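You operate a simulated robot arm through the tools that you are given. There is no shell and no other tool.

You are at the controls of a simulated robot arm. One attempt, no reset.

## Task
Raise the hull dose to 400 ml, dump the old measure in the grey tub, then dose the bag.
Fine: close the blue air knob to free the hull knob, and open it again; one press of the green button each; the bag is the one on the tray.

The check looks at the end state, three seconds after you hand in, the way a careful person would. Anything else that was tipped, shoved, dropped, spilled or broken makes it a failure.

## Robot
A 6-joint arm with a two-finger parallel gripper, fixed in place. Base frame: the origin is on the floor under the middle of its stand, x ahead of it, y to its left, z up. Units: m, degrees, N and s.
It reaches about 1.347 m from its shoulder. Its first joint turns from -166.0 to 166.0 degrees. Payload 3.91 kg.
The TCP is the grasp point between the finger pads, 0.03 m short of the fingertips. In the tool frame z runs along the fingers and y along their closing line. The gripper opens to 0.11 m. The fingers are 0.02 m wide and 0.01 m thick; the gripper's body (0.048 by 0.112 m) begins 0.055 m behind the TCP.
Orientation is that of the tool frame in the base frame, as a unit quaternion [w, x, y, z]. With the fingers straight down and closing along the base's y, the tool's x points along the base's -x, its y along +y and its z along -z.

## Interface
- The arm moves only by the tool step_arm. Its argument "motion" is a list of rows, each an object of numbers (a shift or turn left out is 0, a gripper value left out holds the last): "ax", "ay", "az": the turn, a rotation vector about the tool's x, y, z in units of 180 degrees (1.0 is 180 degrees); "tx", "ty", "tz": the shift along the tool's x, y, z in units of 400 mm (1.0 is 400 mm); "jaw": the closure, from 0 (fully open) to 1 (shut). In form: [{"ax": .., "ay": .., "az": .., "tx": .., "ty": .., "tz": .., "jaw": ..}, ...]. A call has 1 to 20 rows; each row is the pose to reach, as a shift and turn from the pose commanded when the call began, along the tool's axes at that moment. A call with a number of a shift or a turn outside -1 to 1 is refused whole. Each row takes 0.2 s and may step no farther than 0.05 m and 8.6 degrees from the row before; otherwise, or with a gripper value out of range, the whole call is refused. Where a pose cannot be reached the arm comes as near as it can. A force on the tool above 90 N (or 10 N above the force at the start of the call, whichever is more), or a blocked arm, ends the call early, and 0.2 s more pass. The fingers move at their own pace (about 0.108 m/s each) and stop on an object; they squeeze with about 27 N. The grip force told is the motor's: it shows also when the fingers shut on nothing. Time passes only in rows, and 0.2 s behind the last, so rows that repeat a pose let the fingers close. It gives the time, the measured TCP pose, the force on the tool (base axes), the opening and the grip force at its end, in the units of the frame above (readings bear some noise), with the torque about the TCP (base axes, N m) and any sound that the robot's microphone picked up.
- Cameras (640 x 400 px; columns grow to the right, rows downward): "scene" is fixed at [0.0421, 0.4976, 1.5894]; the picture's right is [0.23, -0.97, 0.00], its down [-0.68, -0.16, -0.71] and it looks along [0.69, 0.16, -0.70] (base axes); focal length 223 px, centre (320, 200). "wrist" rides on the gripper at [0.073, 0.017, -0.103] in the tool frame; the picture's right is [-0.23, 0.97, 0.00], its down [-0.76, -0.18, -0.62] and it looks along [-0.61, -0.14, 0.78] (tool axes); focal length 222 px, centre (320, 200). There is no depth. A picture from a camera that has moved, and an enlarged one, comes with that camera's place and axes in the base frame and with its lens. The place of the scene camera against the robot may be out by one fixed shift of up to 0.012 m in any direction.
- snapshot(camera): a new picture of that camera. No time passes.
- enlarge(camera, box): a new picture of the part [left, top, right, bottom] of that camera's present view, enlarged. No time passes.
- hand_in(): hands the job in; it is judged then, once.

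Places have to be worked out from the pictures, the camera data and where the tool is seen. Open the gripper and draw the arm clear of the work before you hand the job in, unless the task says otherwise.

The tools are called after "Call:" by a JSON object that holds its "name" and its "arguments". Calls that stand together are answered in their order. step_arm: Moves the arm, as the interface text tells. Its arguments: {"type":"object","properties":{"motion":{"type":"array"}},"required":["motion"]} The other tools are called the same way: snapshot (camera) takes a picture; enlarge (camera, box) takes an enlarged picture of a part of a camera's view; hand_in () hands the job in.

At the start:

```text
time_s: 0.0
tool_pos: [0.4103, 0.3541, 1.248]
ee_rot: [0.0, 0.001, 1.0, 0.0]
force: [0.3, 0.2, -0.1]
torque: [0.0, -0.03, 0.03]
finger_gap: 0.11
finger_force: 0.1
```

scene: 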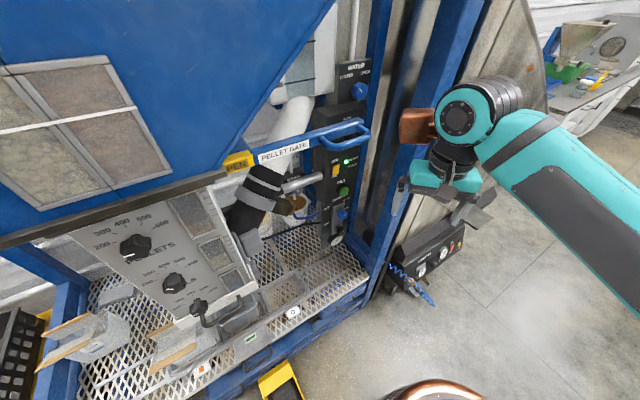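
wrist: 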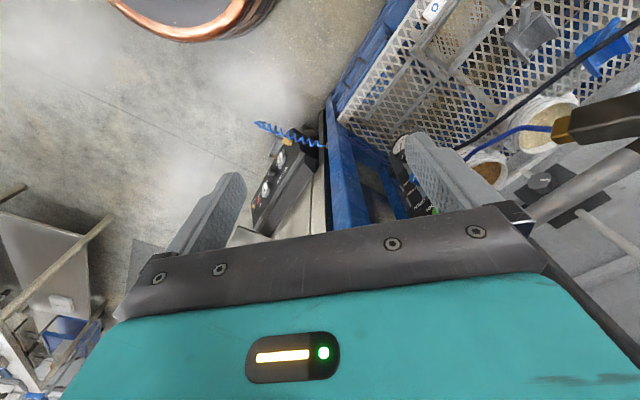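

I start by looking closely at the scene in several enlarged views before moving anything.

Call:
{"name": "enlarge", "arguments": {"camera": "scene", "box": [60, 180, 280, 340]}}

Call:
{"name": "enlarge", "arguments": {"camera": "scene", "box": [260, 50, 420, 150]}}

Call:
{"name": "enlarge", "arguments": {"camera": "scene", "box": [220, 130, 400, 250]}}

Call:
{"name": "enlarge", "arguments": {"camera": "scene", "box": [0, 260, 320, 400]}}

Call:
{"name": "enlarge", "arguments": {"camera": "wrist", "box": [320, 0, 640, 220]}}

```text
2.50 times, centred on (170, 260) of scene
camera zoom: at [0.0421, 0.4976, 1.5894], right [0.23, -0.97, 0.0], down [-0.68, -0.16, -0.71], along [0.69, 0.16, -0.7], focal length 557 px, centre (695, 50)
```

zoom: 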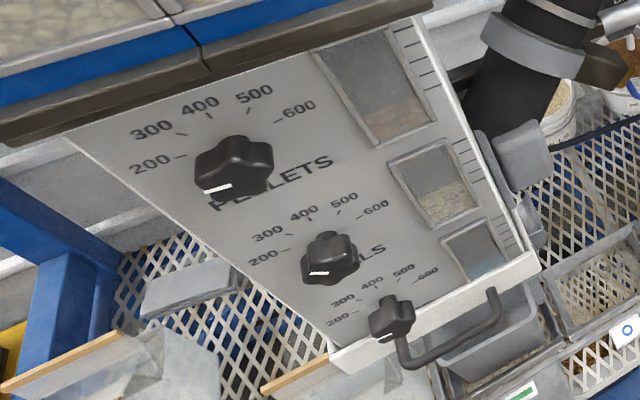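

```text
4.00 times, centred on (340, 100) of scene
camera zoom: at [0.0421, 0.4976, 1.5894], right [0.23, -0.97, 0.0], down [-0.68, -0.16, -0.71], along [0.69, 0.16, -0.7], focal length 892 px, centre (240, 600)
```

zoom: 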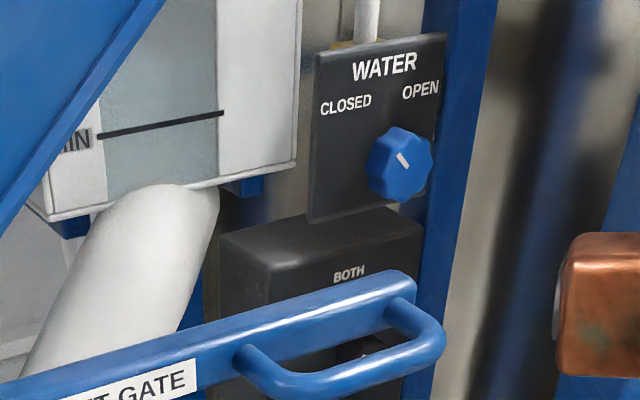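

```text
3.33 times, centred on (310, 190) of scene
camera zoom: at [0.0421, 0.4976, 1.5894], right [0.23, -0.97, 0.0], down [-0.68, -0.16, -0.71], along [0.69, 0.16, -0.7], focal length 743 px, centre (353, 233)
```

zoom: 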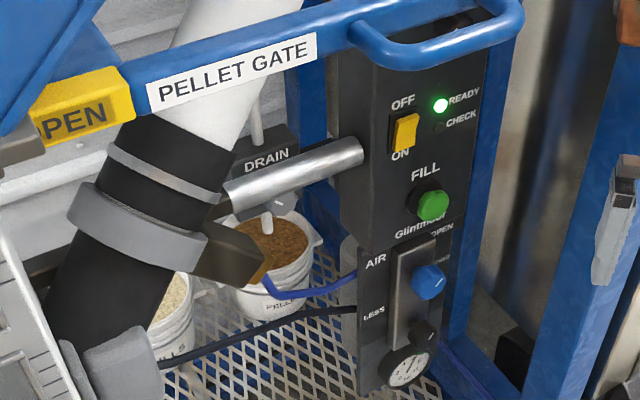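

```text
2.00 times, centred on (160, 330) of scene
camera zoom: at [0.0421, 0.4976, 1.5894], right [0.23, -0.97, 0.0], down [-0.68, -0.16, -0.71], along [0.69, 0.16, -0.7], focal length 446 px, centre (640, -60)
```

zoom: 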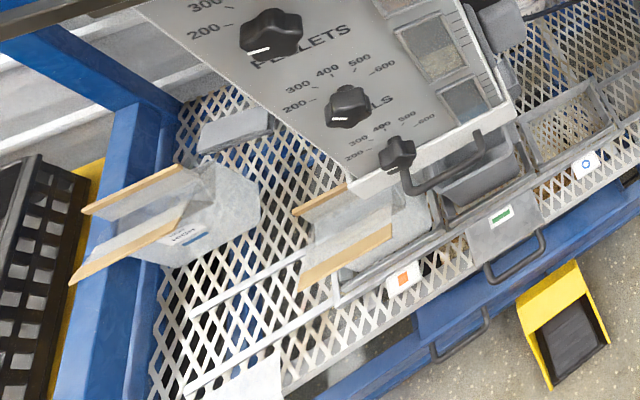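

```text
1.82 times, centred on (480, 110) of wrist
camera zoom: at [0.3362, 0.3728, 1.3511], right [0.23, 0.97, 0.0], down [0.76, -0.18, 0.62], along [0.61, -0.14, -0.78], focal length 404 px, centre (29, 364)
```

zoom: 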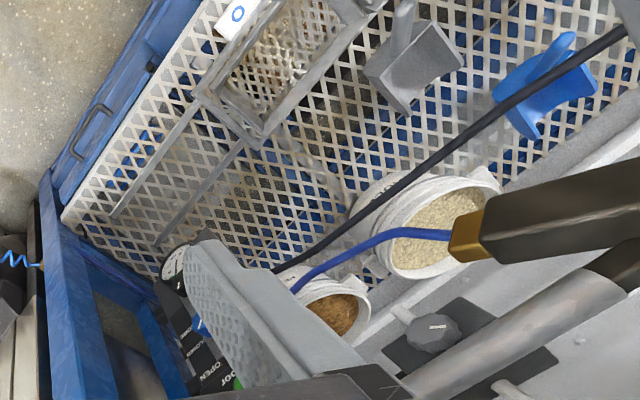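

The machine has several look-alike controls, so I'll first turn the tool in place (yaw toward +y) to view the knob panel with the wrist camera.

Call:
{"name": "step_arm", "arguments": {"motion": [{"az": -0.045}, {"az": -0.09}, {"az": -0.135}, {"az": -0.18}, {"az": -0.225}, {"az": -0.27}, {"az": -0.315}, {"az": -0.36}]}}

Call:
{"name": "snapshot", "arguments": {"camera": "wrist"}}

Call:
{"name": "snapshot", "arguments": {"camera": "scene"}}

```text
time_s: 1.8
tool_pos: [0.4095, 0.3545, 1.2486]
ee_rot: [-0.001, -0.536, 0.844, 0.0]
force: [0.3, -0.4, 0.4]
torque: [0.03, 0.05, 0.0]
finger_gap: 0.1099
finger_force: 0.1
```

```text
taken
camera wrist: at [0.3625, 0.2969, 1.3509], right [-0.78, 0.62, 0.0], down [0.48, 0.61, 0.62], along [0.39, 0.49, -0.78], focal length 222 px, centre (320, 200)
```

wrist: 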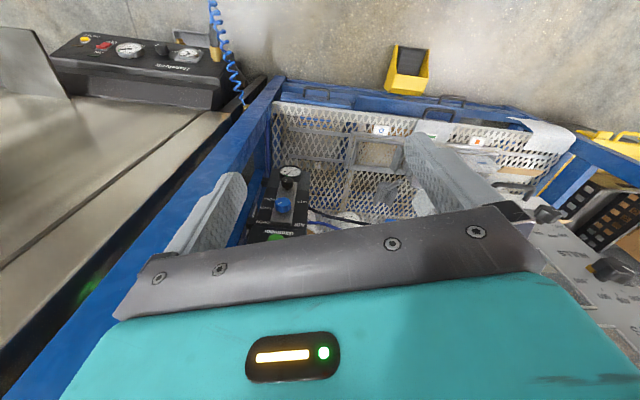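

```text
taken
```

scene: 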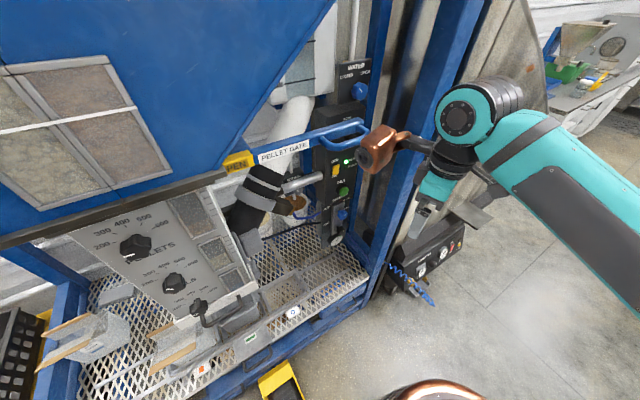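

The wrist camera now sees the front of the machine (upside down). I enlarge the sections around the air panel, the tray and the knob panel.

Call:
{"name": "enlarge", "arguments": {"camera": "wrist", "box": [220, 90, 460, 250]}}

Call:
{"name": "enlarge", "arguments": {"camera": "wrist", "box": [400, 100, 640, 310]}}

Call:
{"name": "enlarge", "arguments": {"camera": "scene", "box": [300, 140, 380, 260]}}

```text
2.50 times, centred on (340, 170) of wrist
camera zoom: at [0.3625, 0.2969, 1.3509], right [-0.78, 0.62, 0.0], down [0.48, 0.61, 0.62], along [0.39, 0.49, -0.78], focal length 555 px, centre (270, 275)
```

zoom: 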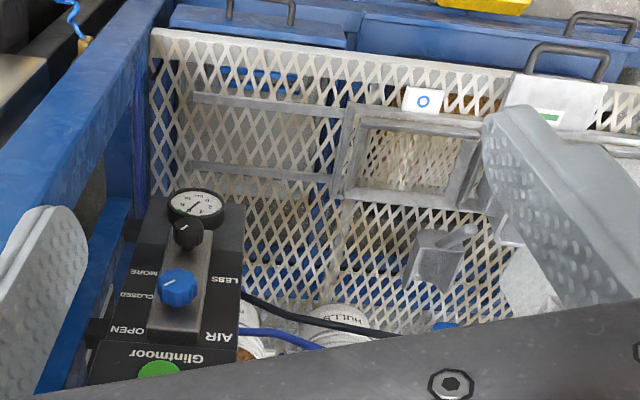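

```text
1.90 times, centred on (520, 205) of wrist
camera zoom: at [0.3625, 0.2969, 1.3509], right [-0.78, 0.62, 0.0], down [0.48, 0.61, 0.62], along [0.39, 0.49, -0.78], focal length 423 px, centre (-61, 190)
```

zoom: 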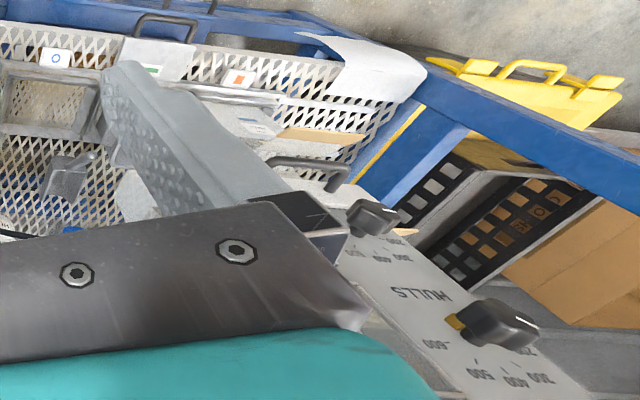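

```text
3.33 times, centred on (340, 200) of scene
camera zoom: at [0.0421, 0.4976, 1.5894], right [0.23, -0.97, 0.0], down [-0.68, -0.16, -0.71], along [0.69, 0.16, -0.7], focal length 743 px, centre (253, 200)
```

zoom: 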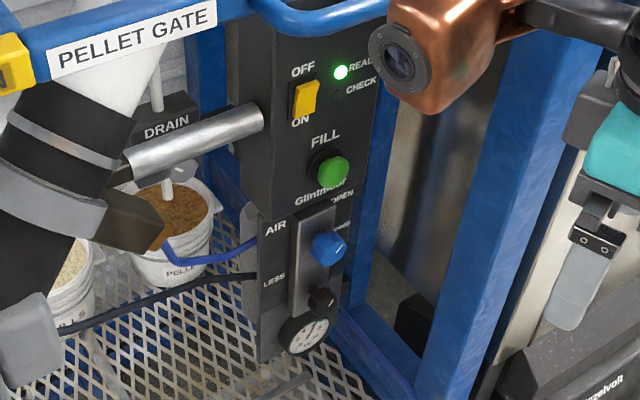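

From rays in both cameras I get: machine yawed about 45°, air knob ≈ (0.70, 0.55, 0.865), green FILL button ≈ (0.707, 0.553, 0.985), HULLS knob ≈ (0.18, 0.857, 1.13). I move to roughly (0.18, 0.53, 1.25) with the camera facing the panel for a better look.

Call:
{"name": "step_arm", "arguments": {"motion": [{"az": 0.014, "tx": -0.019, "ty": 0.088}, {"az": 0.028, "tx": -0.038, "ty": 0.176}, {"az": 0.042, "tx": -0.057, "ty": 0.264}, {"az": 0.056, "tx": -0.076, "ty": 0.352}, {"az": 0.07, "tx": -0.095, "ty": 0.44}, {"az": 0.084, "tx": -0.114, "ty": 0.528}, {"az": 0.098, "tx": -0.133, "ty": 0.616}, {"az": 0.11, "tx": -0.152, "ty": 0.704}]}}

Call:
{"name": "snapshot", "arguments": {"camera": "wrist"}}

Call:
{"name": "snapshot", "arguments": {"camera": "scene"}}

```text
time_s: 3.6
tool_pos: [0.1802, 0.5316, 1.2492]
ee_rot: [0.0, -0.381, 0.925, 0.0]
force: [-0.8, 0.8, 0.3]
torque: [-0.01, 0.0, -0.01]
finger_gap: 0.1102
finger_force: 0.1
```

```text
taken
camera wrist: at [0.1173, 0.4921, 1.3521], right [-0.53, 0.85, 0.0], down [0.67, 0.41, 0.62], along [0.53, 0.33, -0.78], focal length 222 px, centre (320, 200)
```

wrist: 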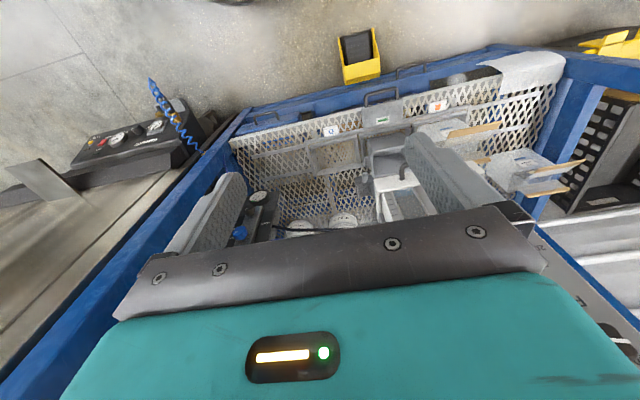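

```text
taken
```

scene: 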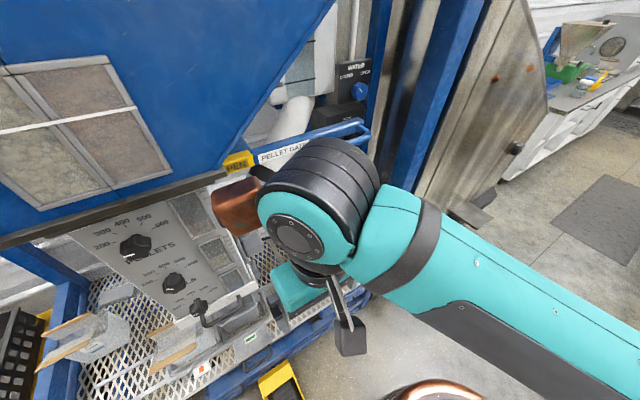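

I tilt the tool forward (fingers toward the machine) so the wrist camera looks level at the front of the dosing unit.

Call:
{"name": "step_arm", "arguments": {"motion": [{"ay": -0.047}, {"ay": -0.094}, {"ay": -0.141}, {"ay": -0.188}, {"ay": -0.235}, {"ay": -0.28}]}}

Call:
{"name": "snapshot", "arguments": {"camera": "wrist"}}

Call:
{"name": "snapshot", "arguments": {"camera": "scene"}}

```text
time_s: 5.0
tool_pos: [0.1802, 0.5307, 1.2475]
ee_rot: [0.394, -0.346, 0.836, 0.164]
force: [0.4, 0.1, -0.7]
torque: [0.02, 0.01, 0.0]
finger_gap: 0.1098
finger_force: 0.0
```

```text
taken
camera wrist: at [0.0786, 0.454, 1.2572], right [-0.59, 0.79, 0.18], down [0.13, -0.12, 0.98], along [0.8, 0.6, -0.03], focal length 222 px, centre (320, 200)
```

wrist: 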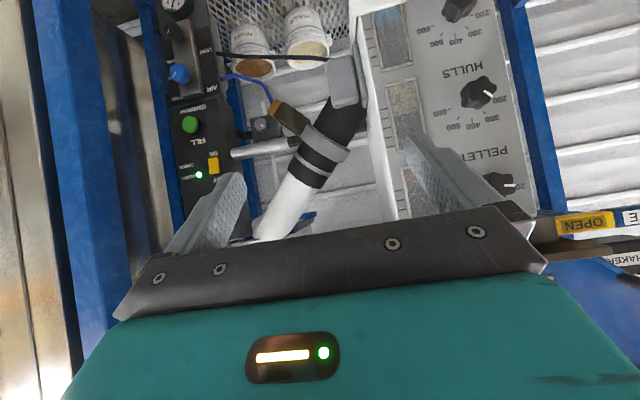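

```text
taken
```

scene: 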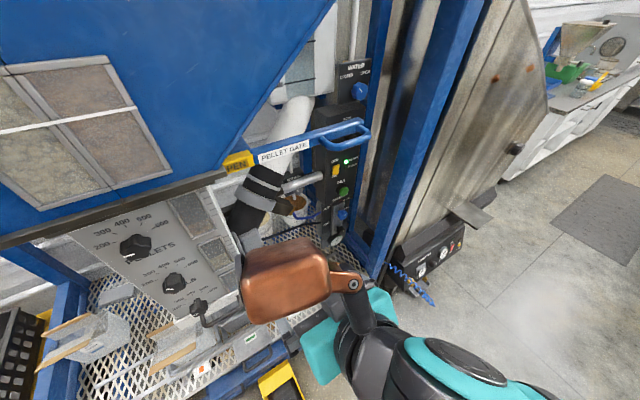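

Great view (upside-down). I enlarge the knob panel, the control column and the underside area.

Call:
{"name": "enlarge", "arguments": {"camera": "wrist", "box": [400, 0, 540, 220]}}

Call:
{"name": "enlarge", "arguments": {"camera": "wrist", "box": [150, 0, 250, 200]}}

Call:
{"name": "enlarge", "arguments": {"camera": "wrist", "box": [220, 0, 440, 160]}}

Call:
{"name": "enlarge", "arguments": {"camera": "wrist", "box": [440, 40, 540, 140]}}

```text
1.82 times, centred on (470, 110) of wrist
camera zoom: at [0.0786, 0.454, 1.2572], right [-0.59, 0.79, 0.18], down [0.13, -0.12, 0.98], along [0.8, 0.6, -0.03], focal length 404 px, centre (47, 364)
```

zoom: 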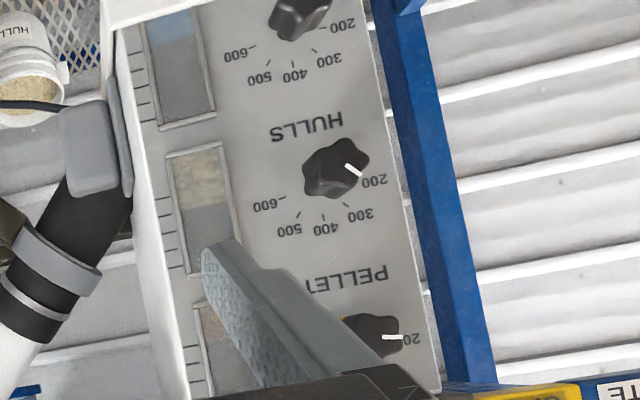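

```text
2.00 times, centred on (200, 100) of wrist
camera zoom: at [0.0786, 0.454, 1.2572], right [-0.59, 0.79, 0.18], down [0.13, -0.12, 0.98], along [0.8, 0.6, -0.03], focal length 444 px, centre (560, 400)
```

zoom: 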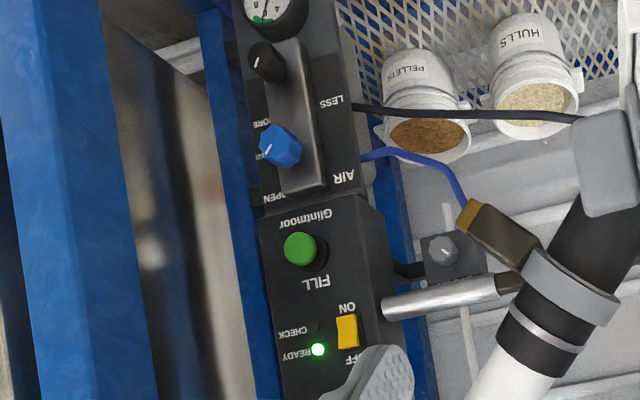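

```text
2.50 times, centred on (330, 80) of wrist
camera zoom: at [0.0786, 0.454, 1.2572], right [-0.59, 0.79, 0.18], down [0.13, -0.12, 0.98], along [0.8, 0.6, -0.03], focal length 555 px, centre (295, 500)
```

zoom: 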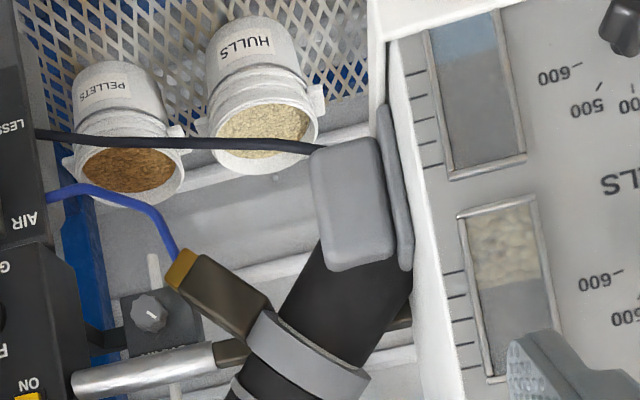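

```text
4.00 times, centred on (490, 90) of wrist
camera zoom: at [0.0786, 0.454, 1.2572], right [-0.59, 0.79, 0.18], down [0.13, -0.12, 0.98], along [0.8, 0.6, -0.03], focal length 888 px, centre (-360, 640)
```

zoom: 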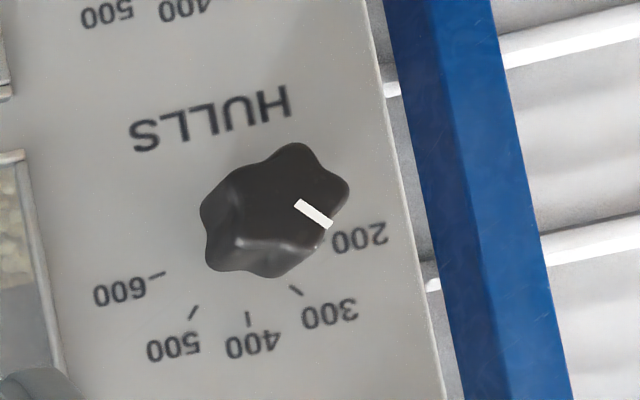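

The HULLS knob pointer sits a bit past 200. I now look closely at the tray area: tub, bag, rails and the coloured labels.

Call:
{"name": "enlarge", "arguments": {"camera": "scene", "box": [140, 250, 320, 390]}}

Call:
{"name": "enlarge", "arguments": {"camera": "scene", "box": [20, 270, 180, 390]}}

Call:
{"name": "enlarge", "arguments": {"camera": "scene", "box": [180, 280, 280, 350]}}

Call:
{"name": "enlarge", "arguments": {"camera": "wrist", "box": [150, 0, 220, 60]}}

Call:
{"name": "enlarge", "arguments": {"camera": "wrist", "box": [160, 50, 220, 110]}}

```text
2.86 times, centred on (230, 320) of scene
camera zoom: at [0.0421, 0.4976, 1.5894], right [0.23, -0.97, 0.0], down [-0.68, -0.16, -0.71], along [0.69, 0.16, -0.7], focal length 637 px, centre (577, -143)
```

zoom: 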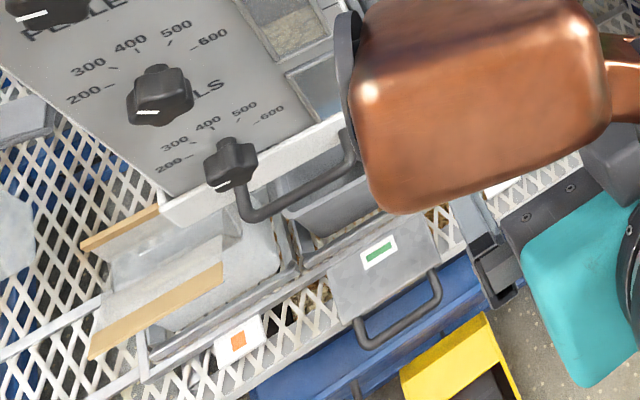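

```text
3.33 times, centred on (100, 330) of scene
camera zoom: at [0.0421, 0.4976, 1.5894], right [0.23, -0.97, 0.0], down [-0.68, -0.16, -0.71], along [0.69, 0.16, -0.7], focal length 743 px, centre (1053, -233)
```

zoom: 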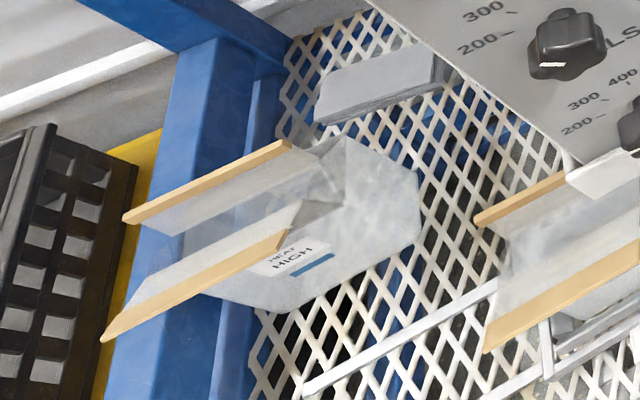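

```text
5.71 times, centred on (230, 315) of scene
camera zoom: at [0.0421, 0.4976, 1.5894], right [0.23, -0.97, 0.0], down [-0.68, -0.16, -0.71], along [0.69, 0.16, -0.7], focal length 1274 px, centre (834, -457)
```

zoom: 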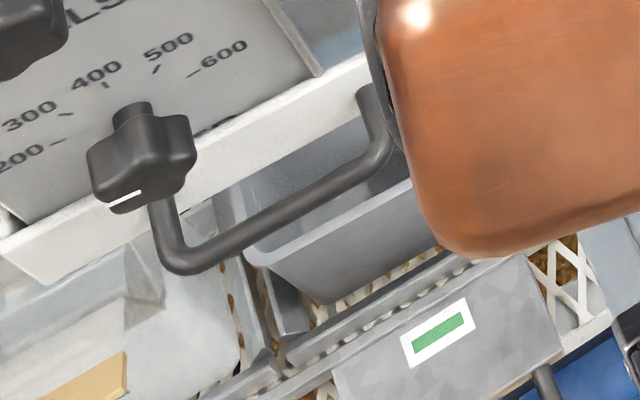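

```text
6.67 times, centred on (185, 30) of wrist
camera zoom: at [0.0786, 0.454, 1.2572], right [-0.59, 0.79, 0.18], down [0.13, -0.12, 0.98], along [0.8, 0.6, -0.03], focal length 1481 px, centre (1220, 1333)
```

zoom: 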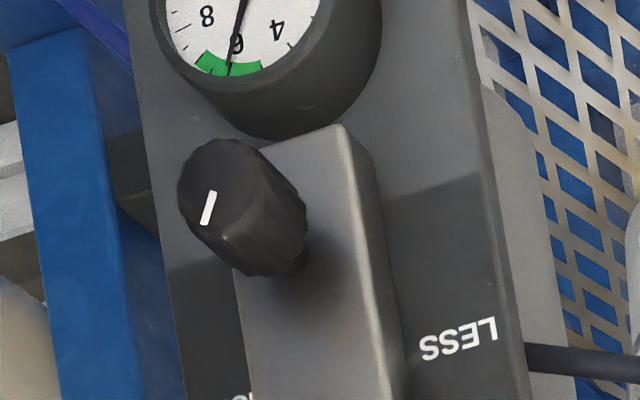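

```text
6.67 times, centred on (190, 80) of wrist
camera zoom: at [0.0786, 0.454, 1.2572], right [-0.59, 0.79, 0.18], down [0.13, -0.12, 0.98], along [0.8, 0.6, -0.03], focal length 1481 px, centre (1187, 1000)
```

zoom: 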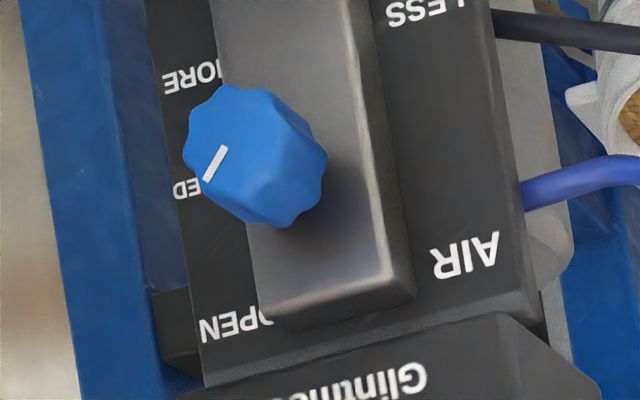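

The tub, bag and an empty frame seem to ride on one carriage (green label, pull handle) on rails at about (0.24, 0.86, 0.48). I lower the camera straight down in free space for a level look under the dosing unit.

Call:
{"name": "step_arm", "arguments": {"motion": [{"tx": 0.09, "tz": 0.074}, {"tx": 0.18, "tz": 0.148}, {"tx": 0.27, "tz": 0.222}, {"tx": 0.36, "tz": 0.296}, {"tx": 0.45, "tz": 0.37}, {"tx": 0.54, "tz": 0.444}]}}

Call:
{"name": "snapshot", "arguments": {"camera": "wrist"}}

Call:
{"name": "snapshot", "arguments": {"camera": "scene"}}

```text
time_s: 6.4
tool_pos: [0.1792, 0.5289, 0.9664]
ee_rot: [0.392, -0.346, 0.836, 0.163]
force: [1.1, 0.3, 0.9]
torque: [-0.02, 0.01, 0.04]
finger_gap: 0.1101
finger_force: 0.1
```

```text
taken
camera wrist: at [0.0774, 0.4527, 0.9767], right [-0.59, 0.79, 0.18], down [0.13, -0.12, 0.98], along [0.8, 0.6, -0.03], focal length 222 px, centre (320, 200)
```

wrist: 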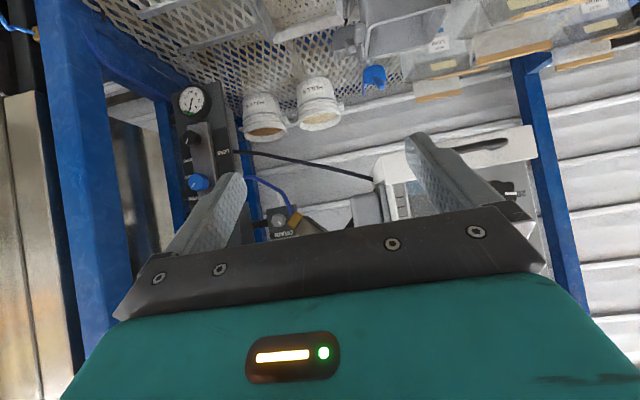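

```text
taken
```

scene: 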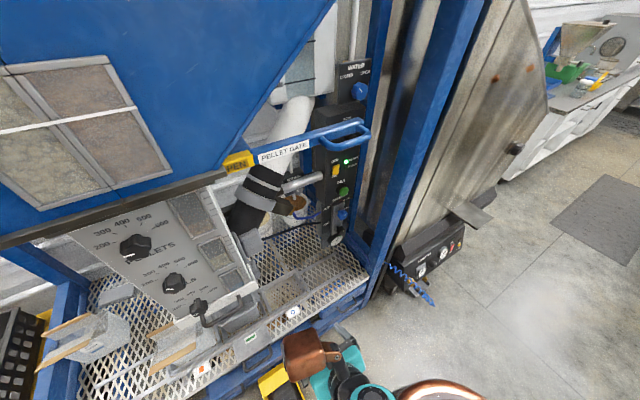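

I tilt the camera down about 27° to see the carriage and what is under the unit.

Call:
{"name": "step_arm", "arguments": {"motion": [{"ay": 0.045}, {"ay": 0.09}, {"ay": 0.135}, {"ay": 0.16}]}}

Call:
{"name": "snapshot", "arguments": {"camera": "wrist"}}

Call:
{"name": "enlarge", "arguments": {"camera": "wrist", "box": [340, 0, 640, 200]}}

Call:
{"name": "enlarge", "arguments": {"camera": "wrist", "box": [100, 0, 400, 200]}}

```text
time_s: 7.4
tool_pos: [0.1787, 0.5308, 0.9676]
ee_rot: [0.173, -0.376, 0.908, 0.071]
force: [-1.0, -0.2, 0.4]
torque: [0.05, -0.01, 0.01]
finger_gap: 0.1099
finger_force: 0.1
```

```text
taken
camera wrist: at [0.0924, 0.4681, 1.0377], right [-0.54, 0.84, 0.08], down [0.47, 0.21, 0.86], along [0.7, 0.5, -0.5], focal length 222 px, centre (320, 200)
```

wrist: 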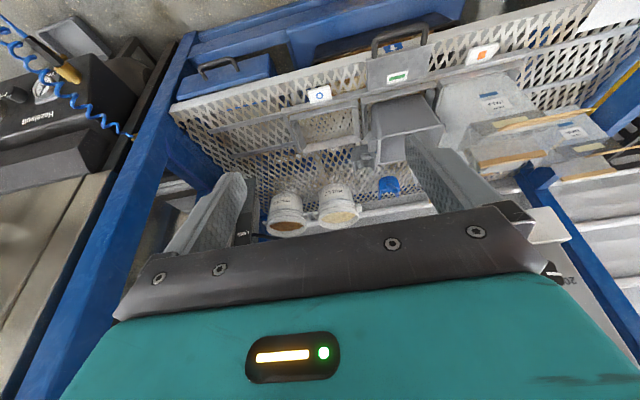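

```text
2.00 times, centred on (490, 100) of wrist
camera zoom: at [0.0924, 0.4681, 1.0377], right [-0.54, 0.84, 0.08], down [0.47, 0.21, 0.86], along [0.7, 0.5, -0.5], focal length 444 px, centre (-20, 400)
```

zoom: 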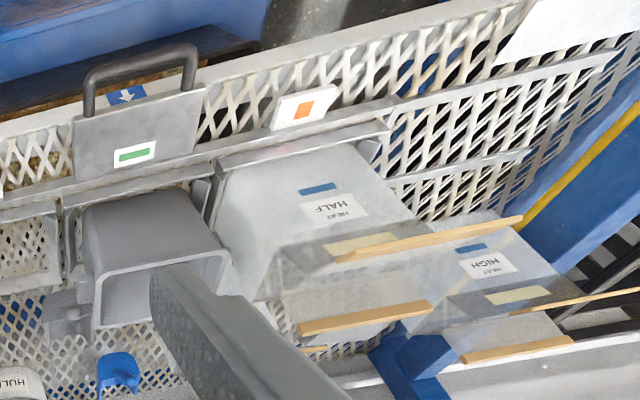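

```text
2.00 times, centred on (250, 100) of wrist
camera zoom: at [0.0924, 0.4681, 1.0377], right [-0.54, 0.84, 0.08], down [0.47, 0.21, 0.86], along [0.7, 0.5, -0.5], focal length 444 px, centre (460, 400)
```

zoom: 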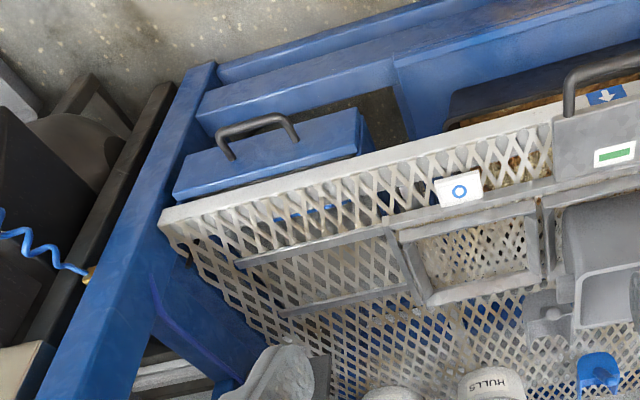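

The layout is clear: a sliding tray with three bays (bag/orange, tub/green, empty/blue circle), the green bay currently at the fixed arrow mark, bay pitch about 0.207 m along the machine's front direction R=(0.707,-0.707). I move to stand in front of the air column with the fingers level along F=(0.707,0.707).

Call:
{"name": "step_arm", "arguments": {"motion": [{"tx": -0.0285, "ty": -0.0884, "tz": 0.0302, "ay": -0.0382}, {"tx": -0.057, "ty": -0.1768, "tz": 0.0604, "ay": -0.0764}, {"tx": -0.0855, "ty": -0.2652, "tz": 0.0906, "ay": -0.1146}, {"tx": -0.114, "ty": -0.3536, "tz": 0.1208, "ay": -0.1528}, {"tx": -0.1425, "ty": -0.442, "tz": 0.151, "ay": -0.191}, {"tx": -0.171, "ty": -0.5304, "tz": 0.1812, "ay": -0.2292}, {"tx": -0.1995, "ty": -0.6188, "tz": 0.2114, "ay": -0.2674}, {"tx": -0.228, "ty": -0.7072, "tz": 0.2416, "ay": -0.3056}, {"tx": -0.2565, "ty": -0.7956, "tz": 0.2718, "ay": -0.3438}, {"tx": -0.285, "ty": -0.884, "tz": 0.302, "ay": -0.3817}]}}

Call:
{"name": "snapshot", "arguments": {"camera": "wrist"}}

Call:
{"name": "snapshot", "arguments": {"camera": "scene"}}

```text
time_s: 9.6
tool_pos: [0.4689, 0.451, 0.9037]
ee_rot: [0.654, -0.22, 0.672, 0.27]
force: [-0.2, 0.0, 1.7]
torque: [-0.06, 0.09, 0.03]
finger_gap: 0.1098
finger_force: 0.0
out of reach, approached as far as the arm can: row 8, 9, 10
```

```text
taken
camera wrist: at [0.3747, 0.4005, 0.8322], right [-0.62, 0.72, 0.3], down [-0.32, -0.58, 0.74], along [0.72, 0.37, 0.6], focal length 222 px, centre (320, 200)
```

wrist: 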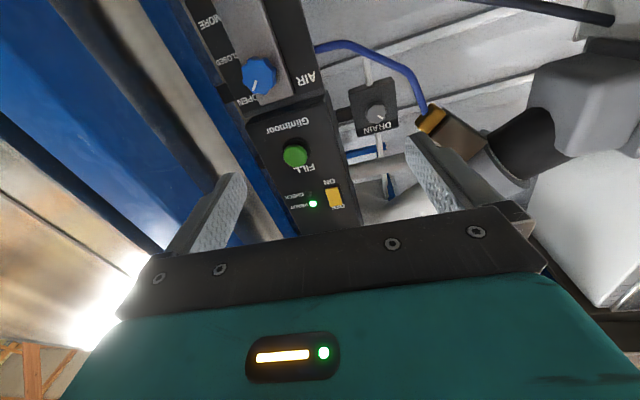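

```text
taken
```

scene: 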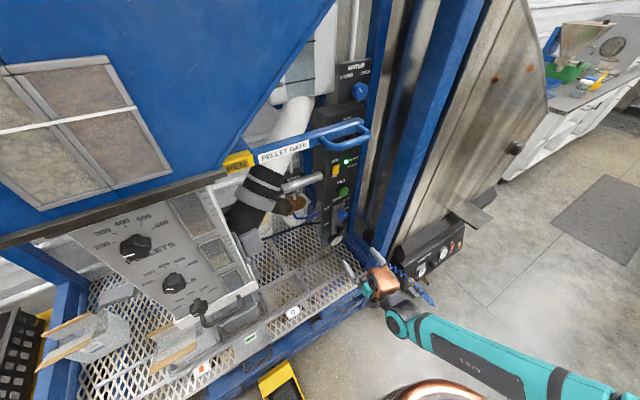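

The arm could not fully reach that pose close-in (it stopped at about F=0.65, R=0.01, yaw ~4° short). I move forward 0.1 m, where the reach should be easier, and check the result.

Call:
{"name": "step_arm", "arguments": {"motion": [{"tz": 0.05}, {"tz": 0.1}, {"tz": 0.15}, {"tz": 0.2}, {"tz": 0.25}, {"tz": 0.25}]}}

Call:
{"name": "snapshot", "arguments": {"camera": "wrist"}}

Call:
{"name": "snapshot", "arguments": {"camera": "scene"}}

```text
time_s: 11.0
tool_pos: [0.5377, 0.52, 0.9026]
ee_rot: [0.654, -0.215, 0.675, 0.267]
force: [-0.8, -0.1, 0.0]
torque: [-0.02, 0.02, -0.02]
finger_gap: 0.1099
finger_force: 0.0
out of reach, approached as far as the arm can: row 2, 3, 4, 5, 6
```

```text
taken
camera wrist: at [0.4428, 0.4727, 0.832], right [-0.61, 0.73, 0.3], down [-0.33, -0.58, 0.75], along [0.72, 0.36, 0.59], focal length 222 px, centre (320, 200)
```

wrist: 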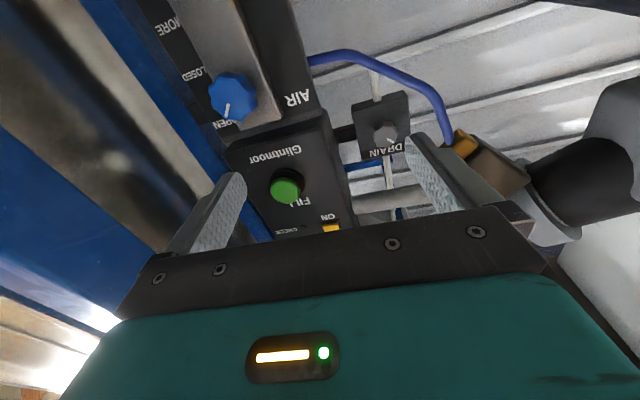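

```text
taken
```

scene: 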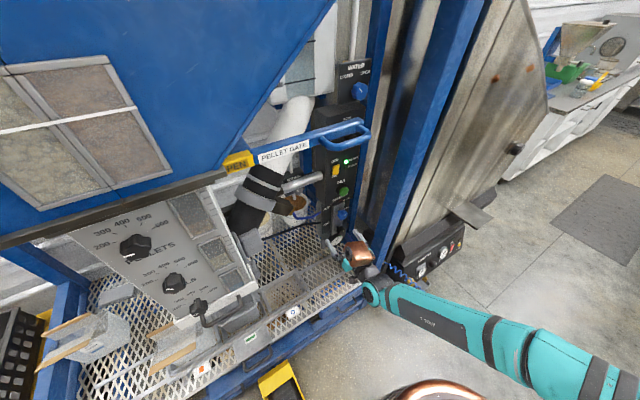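

The arm again stopped short in R and yaw (R≈0.012, yaw≈40°). I test small single moves to learn what limits it: first a 40 mm step to the right only.

Call:
{"name": "step_arm", "arguments": {"motion": [{"ty": -0.05}, {"ty": -0.1}, {"ty": -0.1}]}}

Call:
{"name": "snapshot", "arguments": {"camera": "scene"}}

```text
time_s: 11.8
tool_pos: [0.543, 0.5057, 0.9053]
ee_rot: [0.655, -0.208, 0.678, 0.26]
force: [0.3, 0.1, 0.3]
torque: [0.05, -0.03, -0.02]
finger_gap: 0.11
finger_force: 0.1
out of reach, approached as far as the arm can: row 1, 2, 3
```

```text
taken
```

scene: 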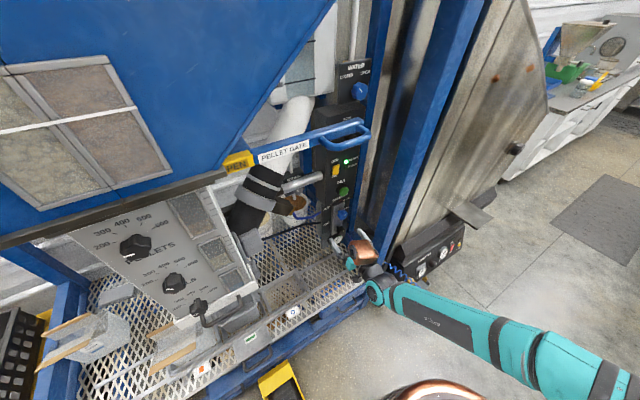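

The data fit a wrist-joint limit: yaw stays about 6° right of the wrist's polar direction. Rolling the tool 180° (camera above) should move that joint away from its limit, so I try rolling one way while backing off the right shift.

Call:
{"name": "step_arm", "arguments": {"motion": [{"ty": 0.05, "az": 0.0}, {"ty": 0.1, "az": 0.045}, {"ty": 0.1, "az": 0.09}, {"ty": 0.1, "az": 0.135}, {"ty": 0.1, "az": 0.18}, {"ty": 0.1, "az": 0.225}]}}

Call:
{"name": "snapshot", "arguments": {"camera": "scene"}}

Call:
{"name": "snapshot", "arguments": {"camera": "wrist"}}

```text
time_s: 13.2
tool_pos: [0.4737, 0.5564, 1.0168]
ee_rot: [0.52, 0.037, 0.747, 0.413]
force: [-0.2, 0.7, -0.5]
torque: [0.0, -0.07, -0.06]
finger_gap: 0.1104
finger_force: 0.0
out of reach, approached as far as the arm can: row 2, 3, 4, 5, 6
```

```text
taken
```

scene: 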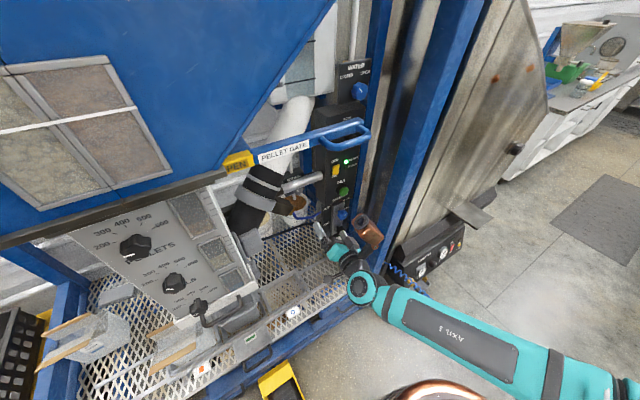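

```text
taken
camera wrist: at [0.3502, 0.5441, 0.9861], right [-0.26, 0.53, 0.81], down [-0.09, -0.85, 0.52], along [0.96, 0.07, 0.27], focal length 222 px, centre (320, 200)
```

wrist: 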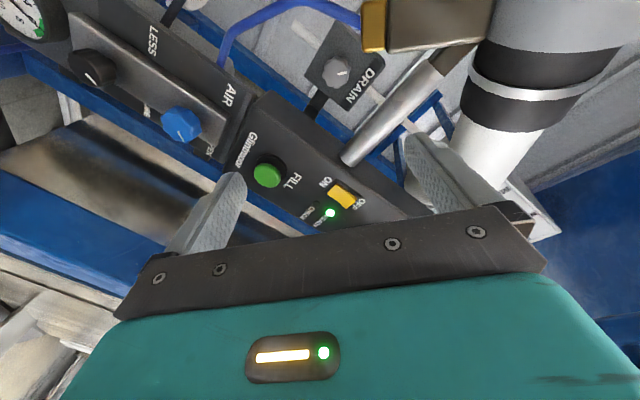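

Positive roll runs straight into the joint limit, so that joint is the tool roll; I now roll the other way (negative) with 20 small rows.

Call:
{"name": "step_arm", "arguments": {"motion": [{"az": -0.045}, {"az": -0.09}, {"az": -0.135}, {"az": -0.18}, {"az": -0.225}, {"az": -0.27}, {"az": -0.315}, {"az": -0.36}, {"az": -0.405}, {"az": -0.45}, {"az": -0.495}, {"az": -0.54}]}}

Call:
{"name": "snapshot", "arguments": {"camera": "scene"}}

Call:
{"name": "snapshot", "arguments": {"camera": "wrist"}}

```text
time_s: 15.8
tool_pos: [0.473, 0.5577, 1.017]
ee_rot: [0.655, -0.536, 0.52, -0.117]
force: [-0.8, 0.4, -0.4]
torque: [0.02, -0.01, 0.04]
finger_gap: 0.1099
finger_force: 0.1
```

```text
taken
```

scene: 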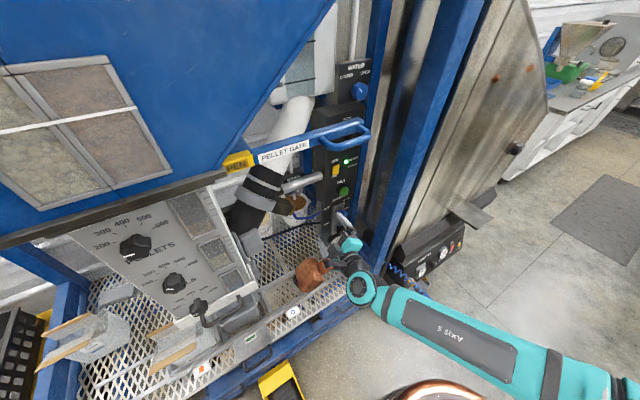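

```text
taken
camera wrist: at [0.4134, 0.4544, 0.9742], right [-0.49, 0.55, -0.68], down [-0.76, 0.11, 0.64], along [0.43, 0.83, 0.36], focal length 222 px, centre (320, 200)
```

wrist: 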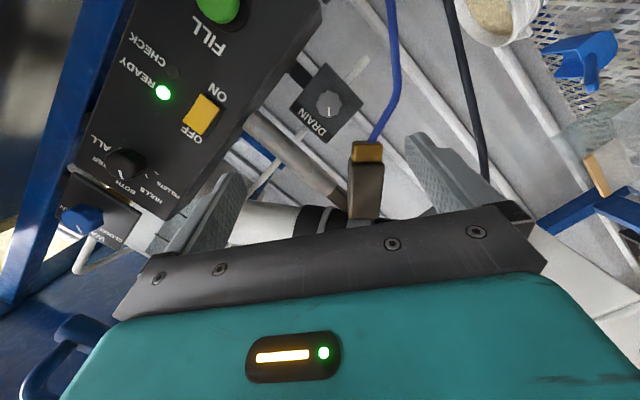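

Negative roll works freely. I continue to the pose with the camera on top (tool x up, y along R, z along F), moving to about F=0.70, R=0.10, z=0.93 in front of the column.

Call:
{"name": "step_arm", "arguments": {"motion": [{"ax": 0.0043, "ay": -0.0022, "az": -0.0431, "tx": 0.029, "ty": -0.0026, "tz": 0.001}, {"ax": 0.0087, "ay": -0.0043, "az": -0.0861, "tx": 0.058, "ty": -0.0051, "tz": 0.002}, {"ax": 0.013, "ay": -0.0065, "az": -0.1292, "tx": 0.087, "ty": -0.0077, "tz": 0.003}, {"ax": 0.0173, "ay": -0.0086, "az": -0.1723, "tx": 0.116, "ty": -0.0103, "tz": 0.004}, {"ax": 0.0217, "ay": -0.0108, "az": -0.2153, "tx": 0.145, "ty": -0.0128, "tz": 0.005}, {"ax": 0.026, "ay": -0.0129, "az": -0.2584, "tx": 0.174, "ty": -0.0154, "tz": 0.006}, {"ax": 0.0303, "ay": -0.0151, "az": -0.3014, "tx": 0.203, "ty": -0.0179, "tz": 0.007}, {"ax": 0.0347, "ay": -0.0173, "az": -0.3445, "tx": 0.232, "ty": -0.0205, "tz": 0.008}, {"ax": 0.039, "ay": -0.0194, "az": -0.3876, "tx": 0.26, "ty": -0.0231, "tz": 0.009}, {"ax": 0.0433, "ay": -0.0216, "az": -0.4306, "tx": 0.289, "ty": -0.0256, "tz": 0.01}, {"ax": 0.0476, "ay": -0.0237, "az": -0.4737, "tx": 0.318, "ty": -0.0282, "tz": 0.011}, {"ax": 0.052, "ay": -0.0259, "az": -0.5168, "tx": 0.347, "ty": -0.0308, "tz": 0.012}, {"ax": 0.0563, "ay": -0.028, "az": -0.5598, "tx": 0.376, "ty": -0.0333, "tz": 0.013}, {"ax": 0.0606, "ay": -0.0302, "az": -0.6029, "tx": 0.405, "ty": -0.0359, "tz": 0.014}, {"ax": 0.065, "ay": -0.0323, "az": -0.6459, "tx": 0.434, "ty": -0.0384, "tz": 0.015}, {"ax": 0.0693, "ay": -0.0345, "az": -0.689, "tx": 0.463, "ty": -0.041, "tz": 0.016}]}}

Call:
{"name": "snapshot", "arguments": {"camera": "scene"}}

Call:
{"name": "snapshot", "arguments": {"camera": "wrist"}}

```text
time_s: 19.2
tool_pos: [0.5038, 0.4765, 0.9421]
ee_rot: [-0.241, 0.67, 0.247, 0.658]
force: [0.2, -0.8, 0.6]
torque: [-0.05, 0.01, 0.02]
finger_gap: 0.1098
finger_force: 0.1
out of reach, approached as far as the arm can: row 10, 11, 12, 13, 14, 15, 16
```

```text
taken
```

scene: 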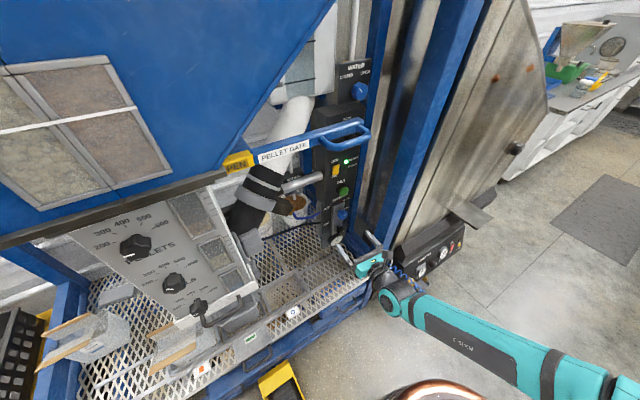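

```text
taken
camera wrist: at [0.4367, 0.3988, 1.0167], right [0.63, -0.74, -0.23], down [-0.6, -0.28, -0.75], along [0.49, 0.61, -0.62], focal length 222 px, centre (320, 200)
```

wrist: 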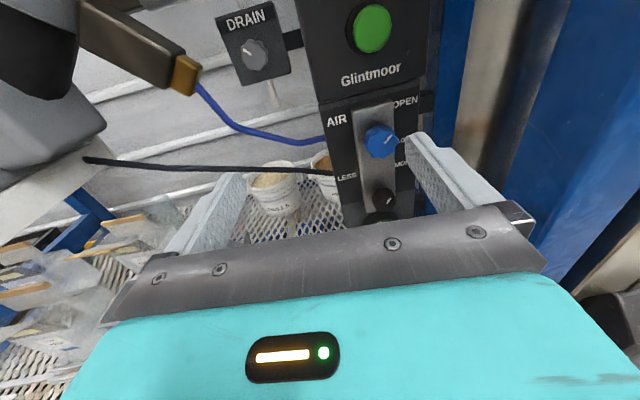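

Now upright, but the limit remains: it is the forearm roll (joint 4), blocked just at "straight up". I need the other side, so I unwind by swinging the tool around the forearm axis (down through the right, then up on the left), first half now, backing off 0.12 m for room.

Call:
{"name": "step_arm", "arguments": {"motion": [{"ax": -0.035, "ay": -0.0026, "az": 0.0315, "ty": 0.0012, "tz": -0.015}, {"ax": -0.07, "ay": -0.0052, "az": 0.063, "ty": 0.0024, "tz": -0.03}, {"ax": -0.105, "ay": -0.0078, "az": 0.0945, "ty": 0.0036, "tz": -0.045}, {"ax": -0.14, "ay": -0.0104, "az": 0.126, "ty": 0.0048, "tz": -0.06}, {"ax": -0.175, "ay": -0.013, "az": 0.1575, "ty": 0.006, "tz": -0.075}, {"ax": -0.21, "ay": -0.0156, "az": 0.189, "ty": 0.0072, "tz": -0.09}, {"ax": -0.245, "ay": -0.0182, "az": 0.2205, "ty": 0.0084, "tz": -0.105}, {"ax": -0.28, "ay": -0.0208, "az": 0.252, "ty": 0.0096, "tz": -0.12}, {"ax": -0.315, "ay": -0.0234, "az": 0.2835, "ty": 0.0108, "tz": -0.135}, {"ax": -0.35, "ay": -0.026, "az": 0.315, "ty": 0.012, "tz": -0.15}, {"ax": -0.385, "ay": -0.0286, "az": 0.3465, "ty": 0.0132, "tz": -0.165}, {"ax": -0.42, "ay": -0.0312, "az": 0.378, "ty": 0.0144, "tz": -0.18}, {"ax": -0.455, "ay": -0.0338, "az": 0.4095, "ty": 0.0156, "tz": -0.195}, {"ax": -0.49, "ay": -0.0364, "az": 0.441, "ty": 0.0168, "tz": -0.21}, {"ax": -0.525, "ay": -0.039, "az": 0.4725, "ty": 0.018, "tz": -0.225}, {"ax": -0.56, "ay": -0.0416, "az": 0.504, "ty": 0.0192, "tz": -0.24}, {"ax": -0.595, "ay": -0.0442, "az": 0.5355, "ty": 0.0204, "tz": -0.255}, {"ax": -0.63, "ay": -0.0468, "az": 0.567, "ty": 0.0216, "tz": -0.27}, {"ax": -0.665, "ay": -0.0494, "az": 0.5985, "ty": 0.0228, "tz": -0.285}, {"ax": -0.7, "ay": -0.052, "az": 0.63, "ty": 0.024, "tz": -0.3}]}}

Call:
{"name": "snapshot", "arguments": {"camera": "scene"}}

Call:
{"name": "snapshot", "arguments": {"camera": "wrist"}}

```text
time_s: 23.4
tool_pos: [0.4196, 0.3923, 0.9466]
ee_rot: [-0.049, -0.439, 0.896, -0.042]
force: [-0.2, -0.1, 0.4]
torque: [0.02, -0.01, 0.02]
finger_gap: 0.1099
finger_force: 0.1
```

```text
taken
```

scene: 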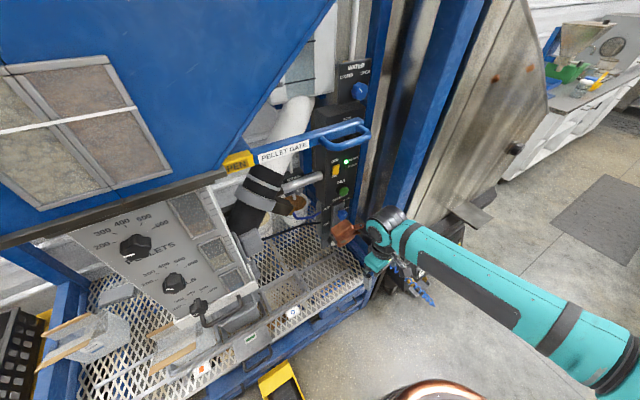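

```text
taken
camera wrist: at [0.3667, 0.3585, 1.0572], right [-0.63, 0.77, -0.06], down [0.64, 0.56, 0.53], along [0.44, 0.3, -0.85], focal length 222 px, centre (320, 200)
```

wrist: 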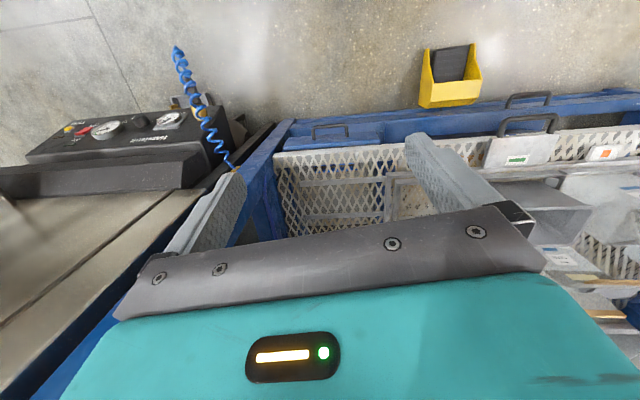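

Halfway: the tool points down again, roll joints near neutral. I continue the same rotation on the left side (93° now), shifting the TCP to the right as I go.

Call:
{"name": "step_arm", "arguments": {"motion": [{"ax": -0.0353, "ay": -0.0014, "az": 0.0313, "tx": -0.0082, "ty": -0.0148, "tz": 0.0014}, {"ax": -0.0706, "ay": -0.0028, "az": 0.0626, "tx": -0.0164, "ty": -0.0296, "tz": 0.0028}, {"ax": -0.1059, "ay": -0.0042, "az": 0.0939, "tx": -0.0246, "ty": -0.0444, "tz": 0.0042}, {"ax": -0.1412, "ay": -0.0056, "az": 0.1252, "tx": -0.0328, "ty": -0.0592, "tz": 0.0056}, {"ax": -0.1765, "ay": -0.007, "az": 0.1565, "tx": -0.041, "ty": -0.074, "tz": 0.007}, {"ax": -0.2118, "ay": -0.0084, "az": 0.1878, "tx": -0.0492, "ty": -0.0888, "tz": 0.0084}, {"ax": -0.2471, "ay": -0.0098, "az": 0.2191, "tx": -0.0574, "ty": -0.1036, "tz": 0.0098}, {"ax": -0.2824, "ay": -0.0112, "az": 0.2504, "tx": -0.0656, "ty": -0.1184, "tz": 0.0112}, {"ax": -0.3177, "ay": -0.0126, "az": 0.2817, "tx": -0.0738, "ty": -0.1332, "tz": 0.0126}, {"ax": -0.353, "ay": -0.014, "az": 0.313, "tx": -0.082, "ty": -0.148, "tz": 0.014}, {"ax": -0.3883, "ay": -0.0154, "az": 0.3443, "tx": -0.0902, "ty": -0.1628, "tz": 0.0154}]}}

Call:
{"name": "snapshot", "arguments": {"camera": "scene"}}

Call:
{"name": "snapshot", "arguments": {"camera": "wrist"}}

```text
time_s: 25.2
tool_pos: [0.4639, 0.3859, 0.9448]
ee_rot: [-0.191, -0.032, 0.927, 0.322]
force: [-80.7, 40.0, -2.1]
torque: [-3.74, -7.52, 5.24]
finger_gap: 0.1098
finger_force: 0.1
stopped in row 9: the force on the tool passed its limit at 103 N (the readings are from after the stop); the commanded pose is now the measured one
```

```text
taken
```

scene: 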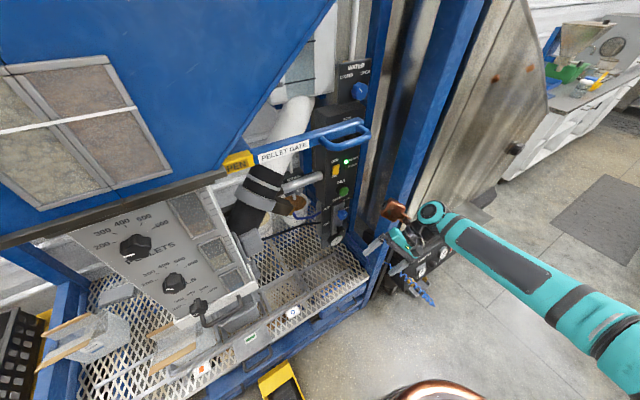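

```text
taken
camera wrist: at [0.4363, 0.3262, 1.0537], right [0.27, 0.81, 0.52], down [0.93, -0.37, 0.09], along [0.26, 0.46, -0.85], focal length 222 px, centre (320, 200)
```

wrist: 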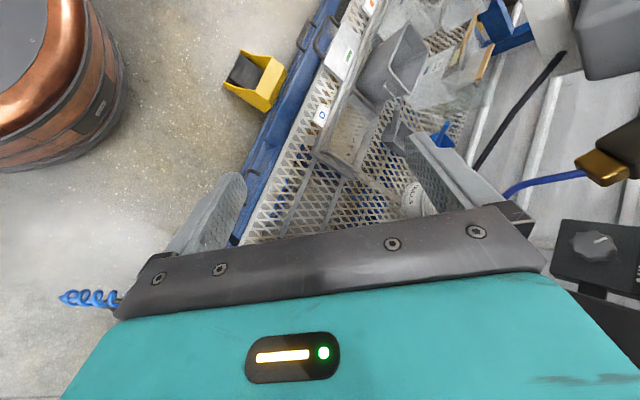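

Contact: 103 N pushing the tool back toward the left – something on the right (a post or panel) touched the wrist. I look closely before backing off.

Call:
{"name": "enlarge", "arguments": {"camera": "scene", "box": [340, 130, 500, 290]}}

```text
2.50 times, centred on (420, 210) of scene
camera zoom: at [0.0421, 0.4976, 1.5894], right [0.23, -0.97, 0.0], down [-0.68, -0.16, -0.71], along [0.69, 0.16, -0.7], focal length 557 px, centre (70, 175)
```

zoom: 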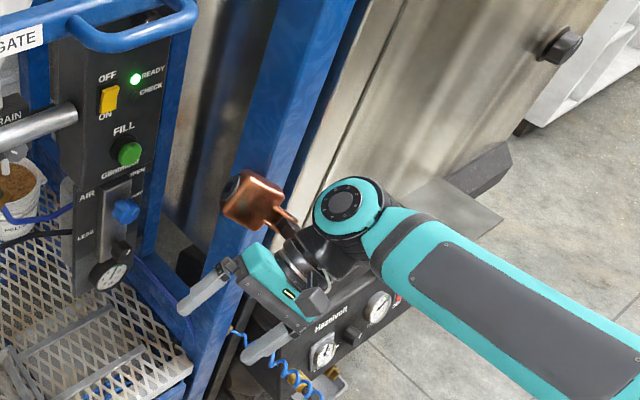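

The wrist seems to have touched the stainless cabinet's edge on the right. I back away from it (along the push-off direction, mostly −x) to give the wrist room, then continue the swing further left.

Call:
{"name": "step_arm", "arguments": {"motion": [{"tx": 0.0592, "ty": -0.0, "tz": 0.0666}, {"tx": 0.1183, "ty": -0.0785, "tz": 0.1332}, {"tx": 0.1775, "ty": -0.1178, "tz": 0.1998}, {"tx": 0.2367, "ty": -0.157, "tz": 0.2663}, {"tx": 0.2958, "ty": -0.1963, "tz": 0.3329}, {"tx": 0.355, "ty": -0.2355, "tz": 0.3995}]}}

Call:
{"name": "snapshot", "arguments": {"camera": "scene"}}

Call:
{"name": "snapshot", "arguments": {"camera": "wrist"}}

```text
time_s: 26.6
tool_pos: [0.2745, 0.3771, 0.82]
ee_rot: [-0.191, -0.027, 0.926, 0.324]
force: [0.5, 0.0, -0.6]
torque: [0.0, 0.01, 0.02]
finger_gap: 0.11
finger_force: 0.1
```

```text
taken
```

scene: 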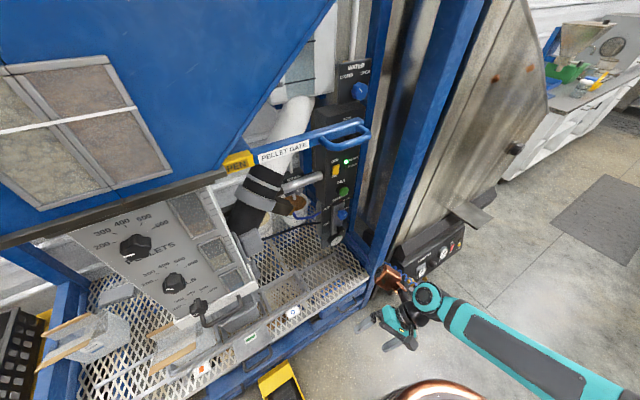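

```text
taken
camera wrist: at [0.2458, 0.3179, 0.9288], right [0.28, 0.81, 0.52], down [0.92, -0.38, 0.08], along [0.26, 0.45, -0.85], focal length 222 px, centre (320, 200)
```

wrist: 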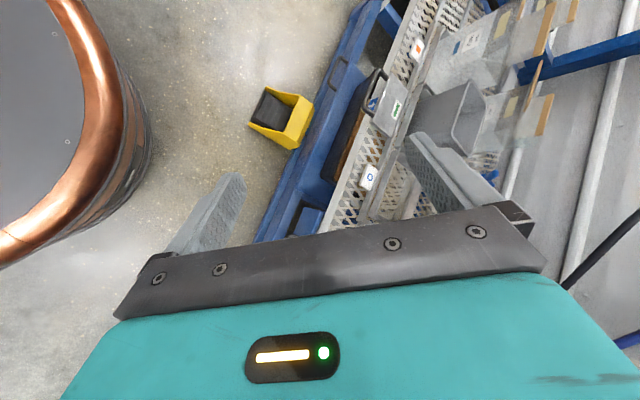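

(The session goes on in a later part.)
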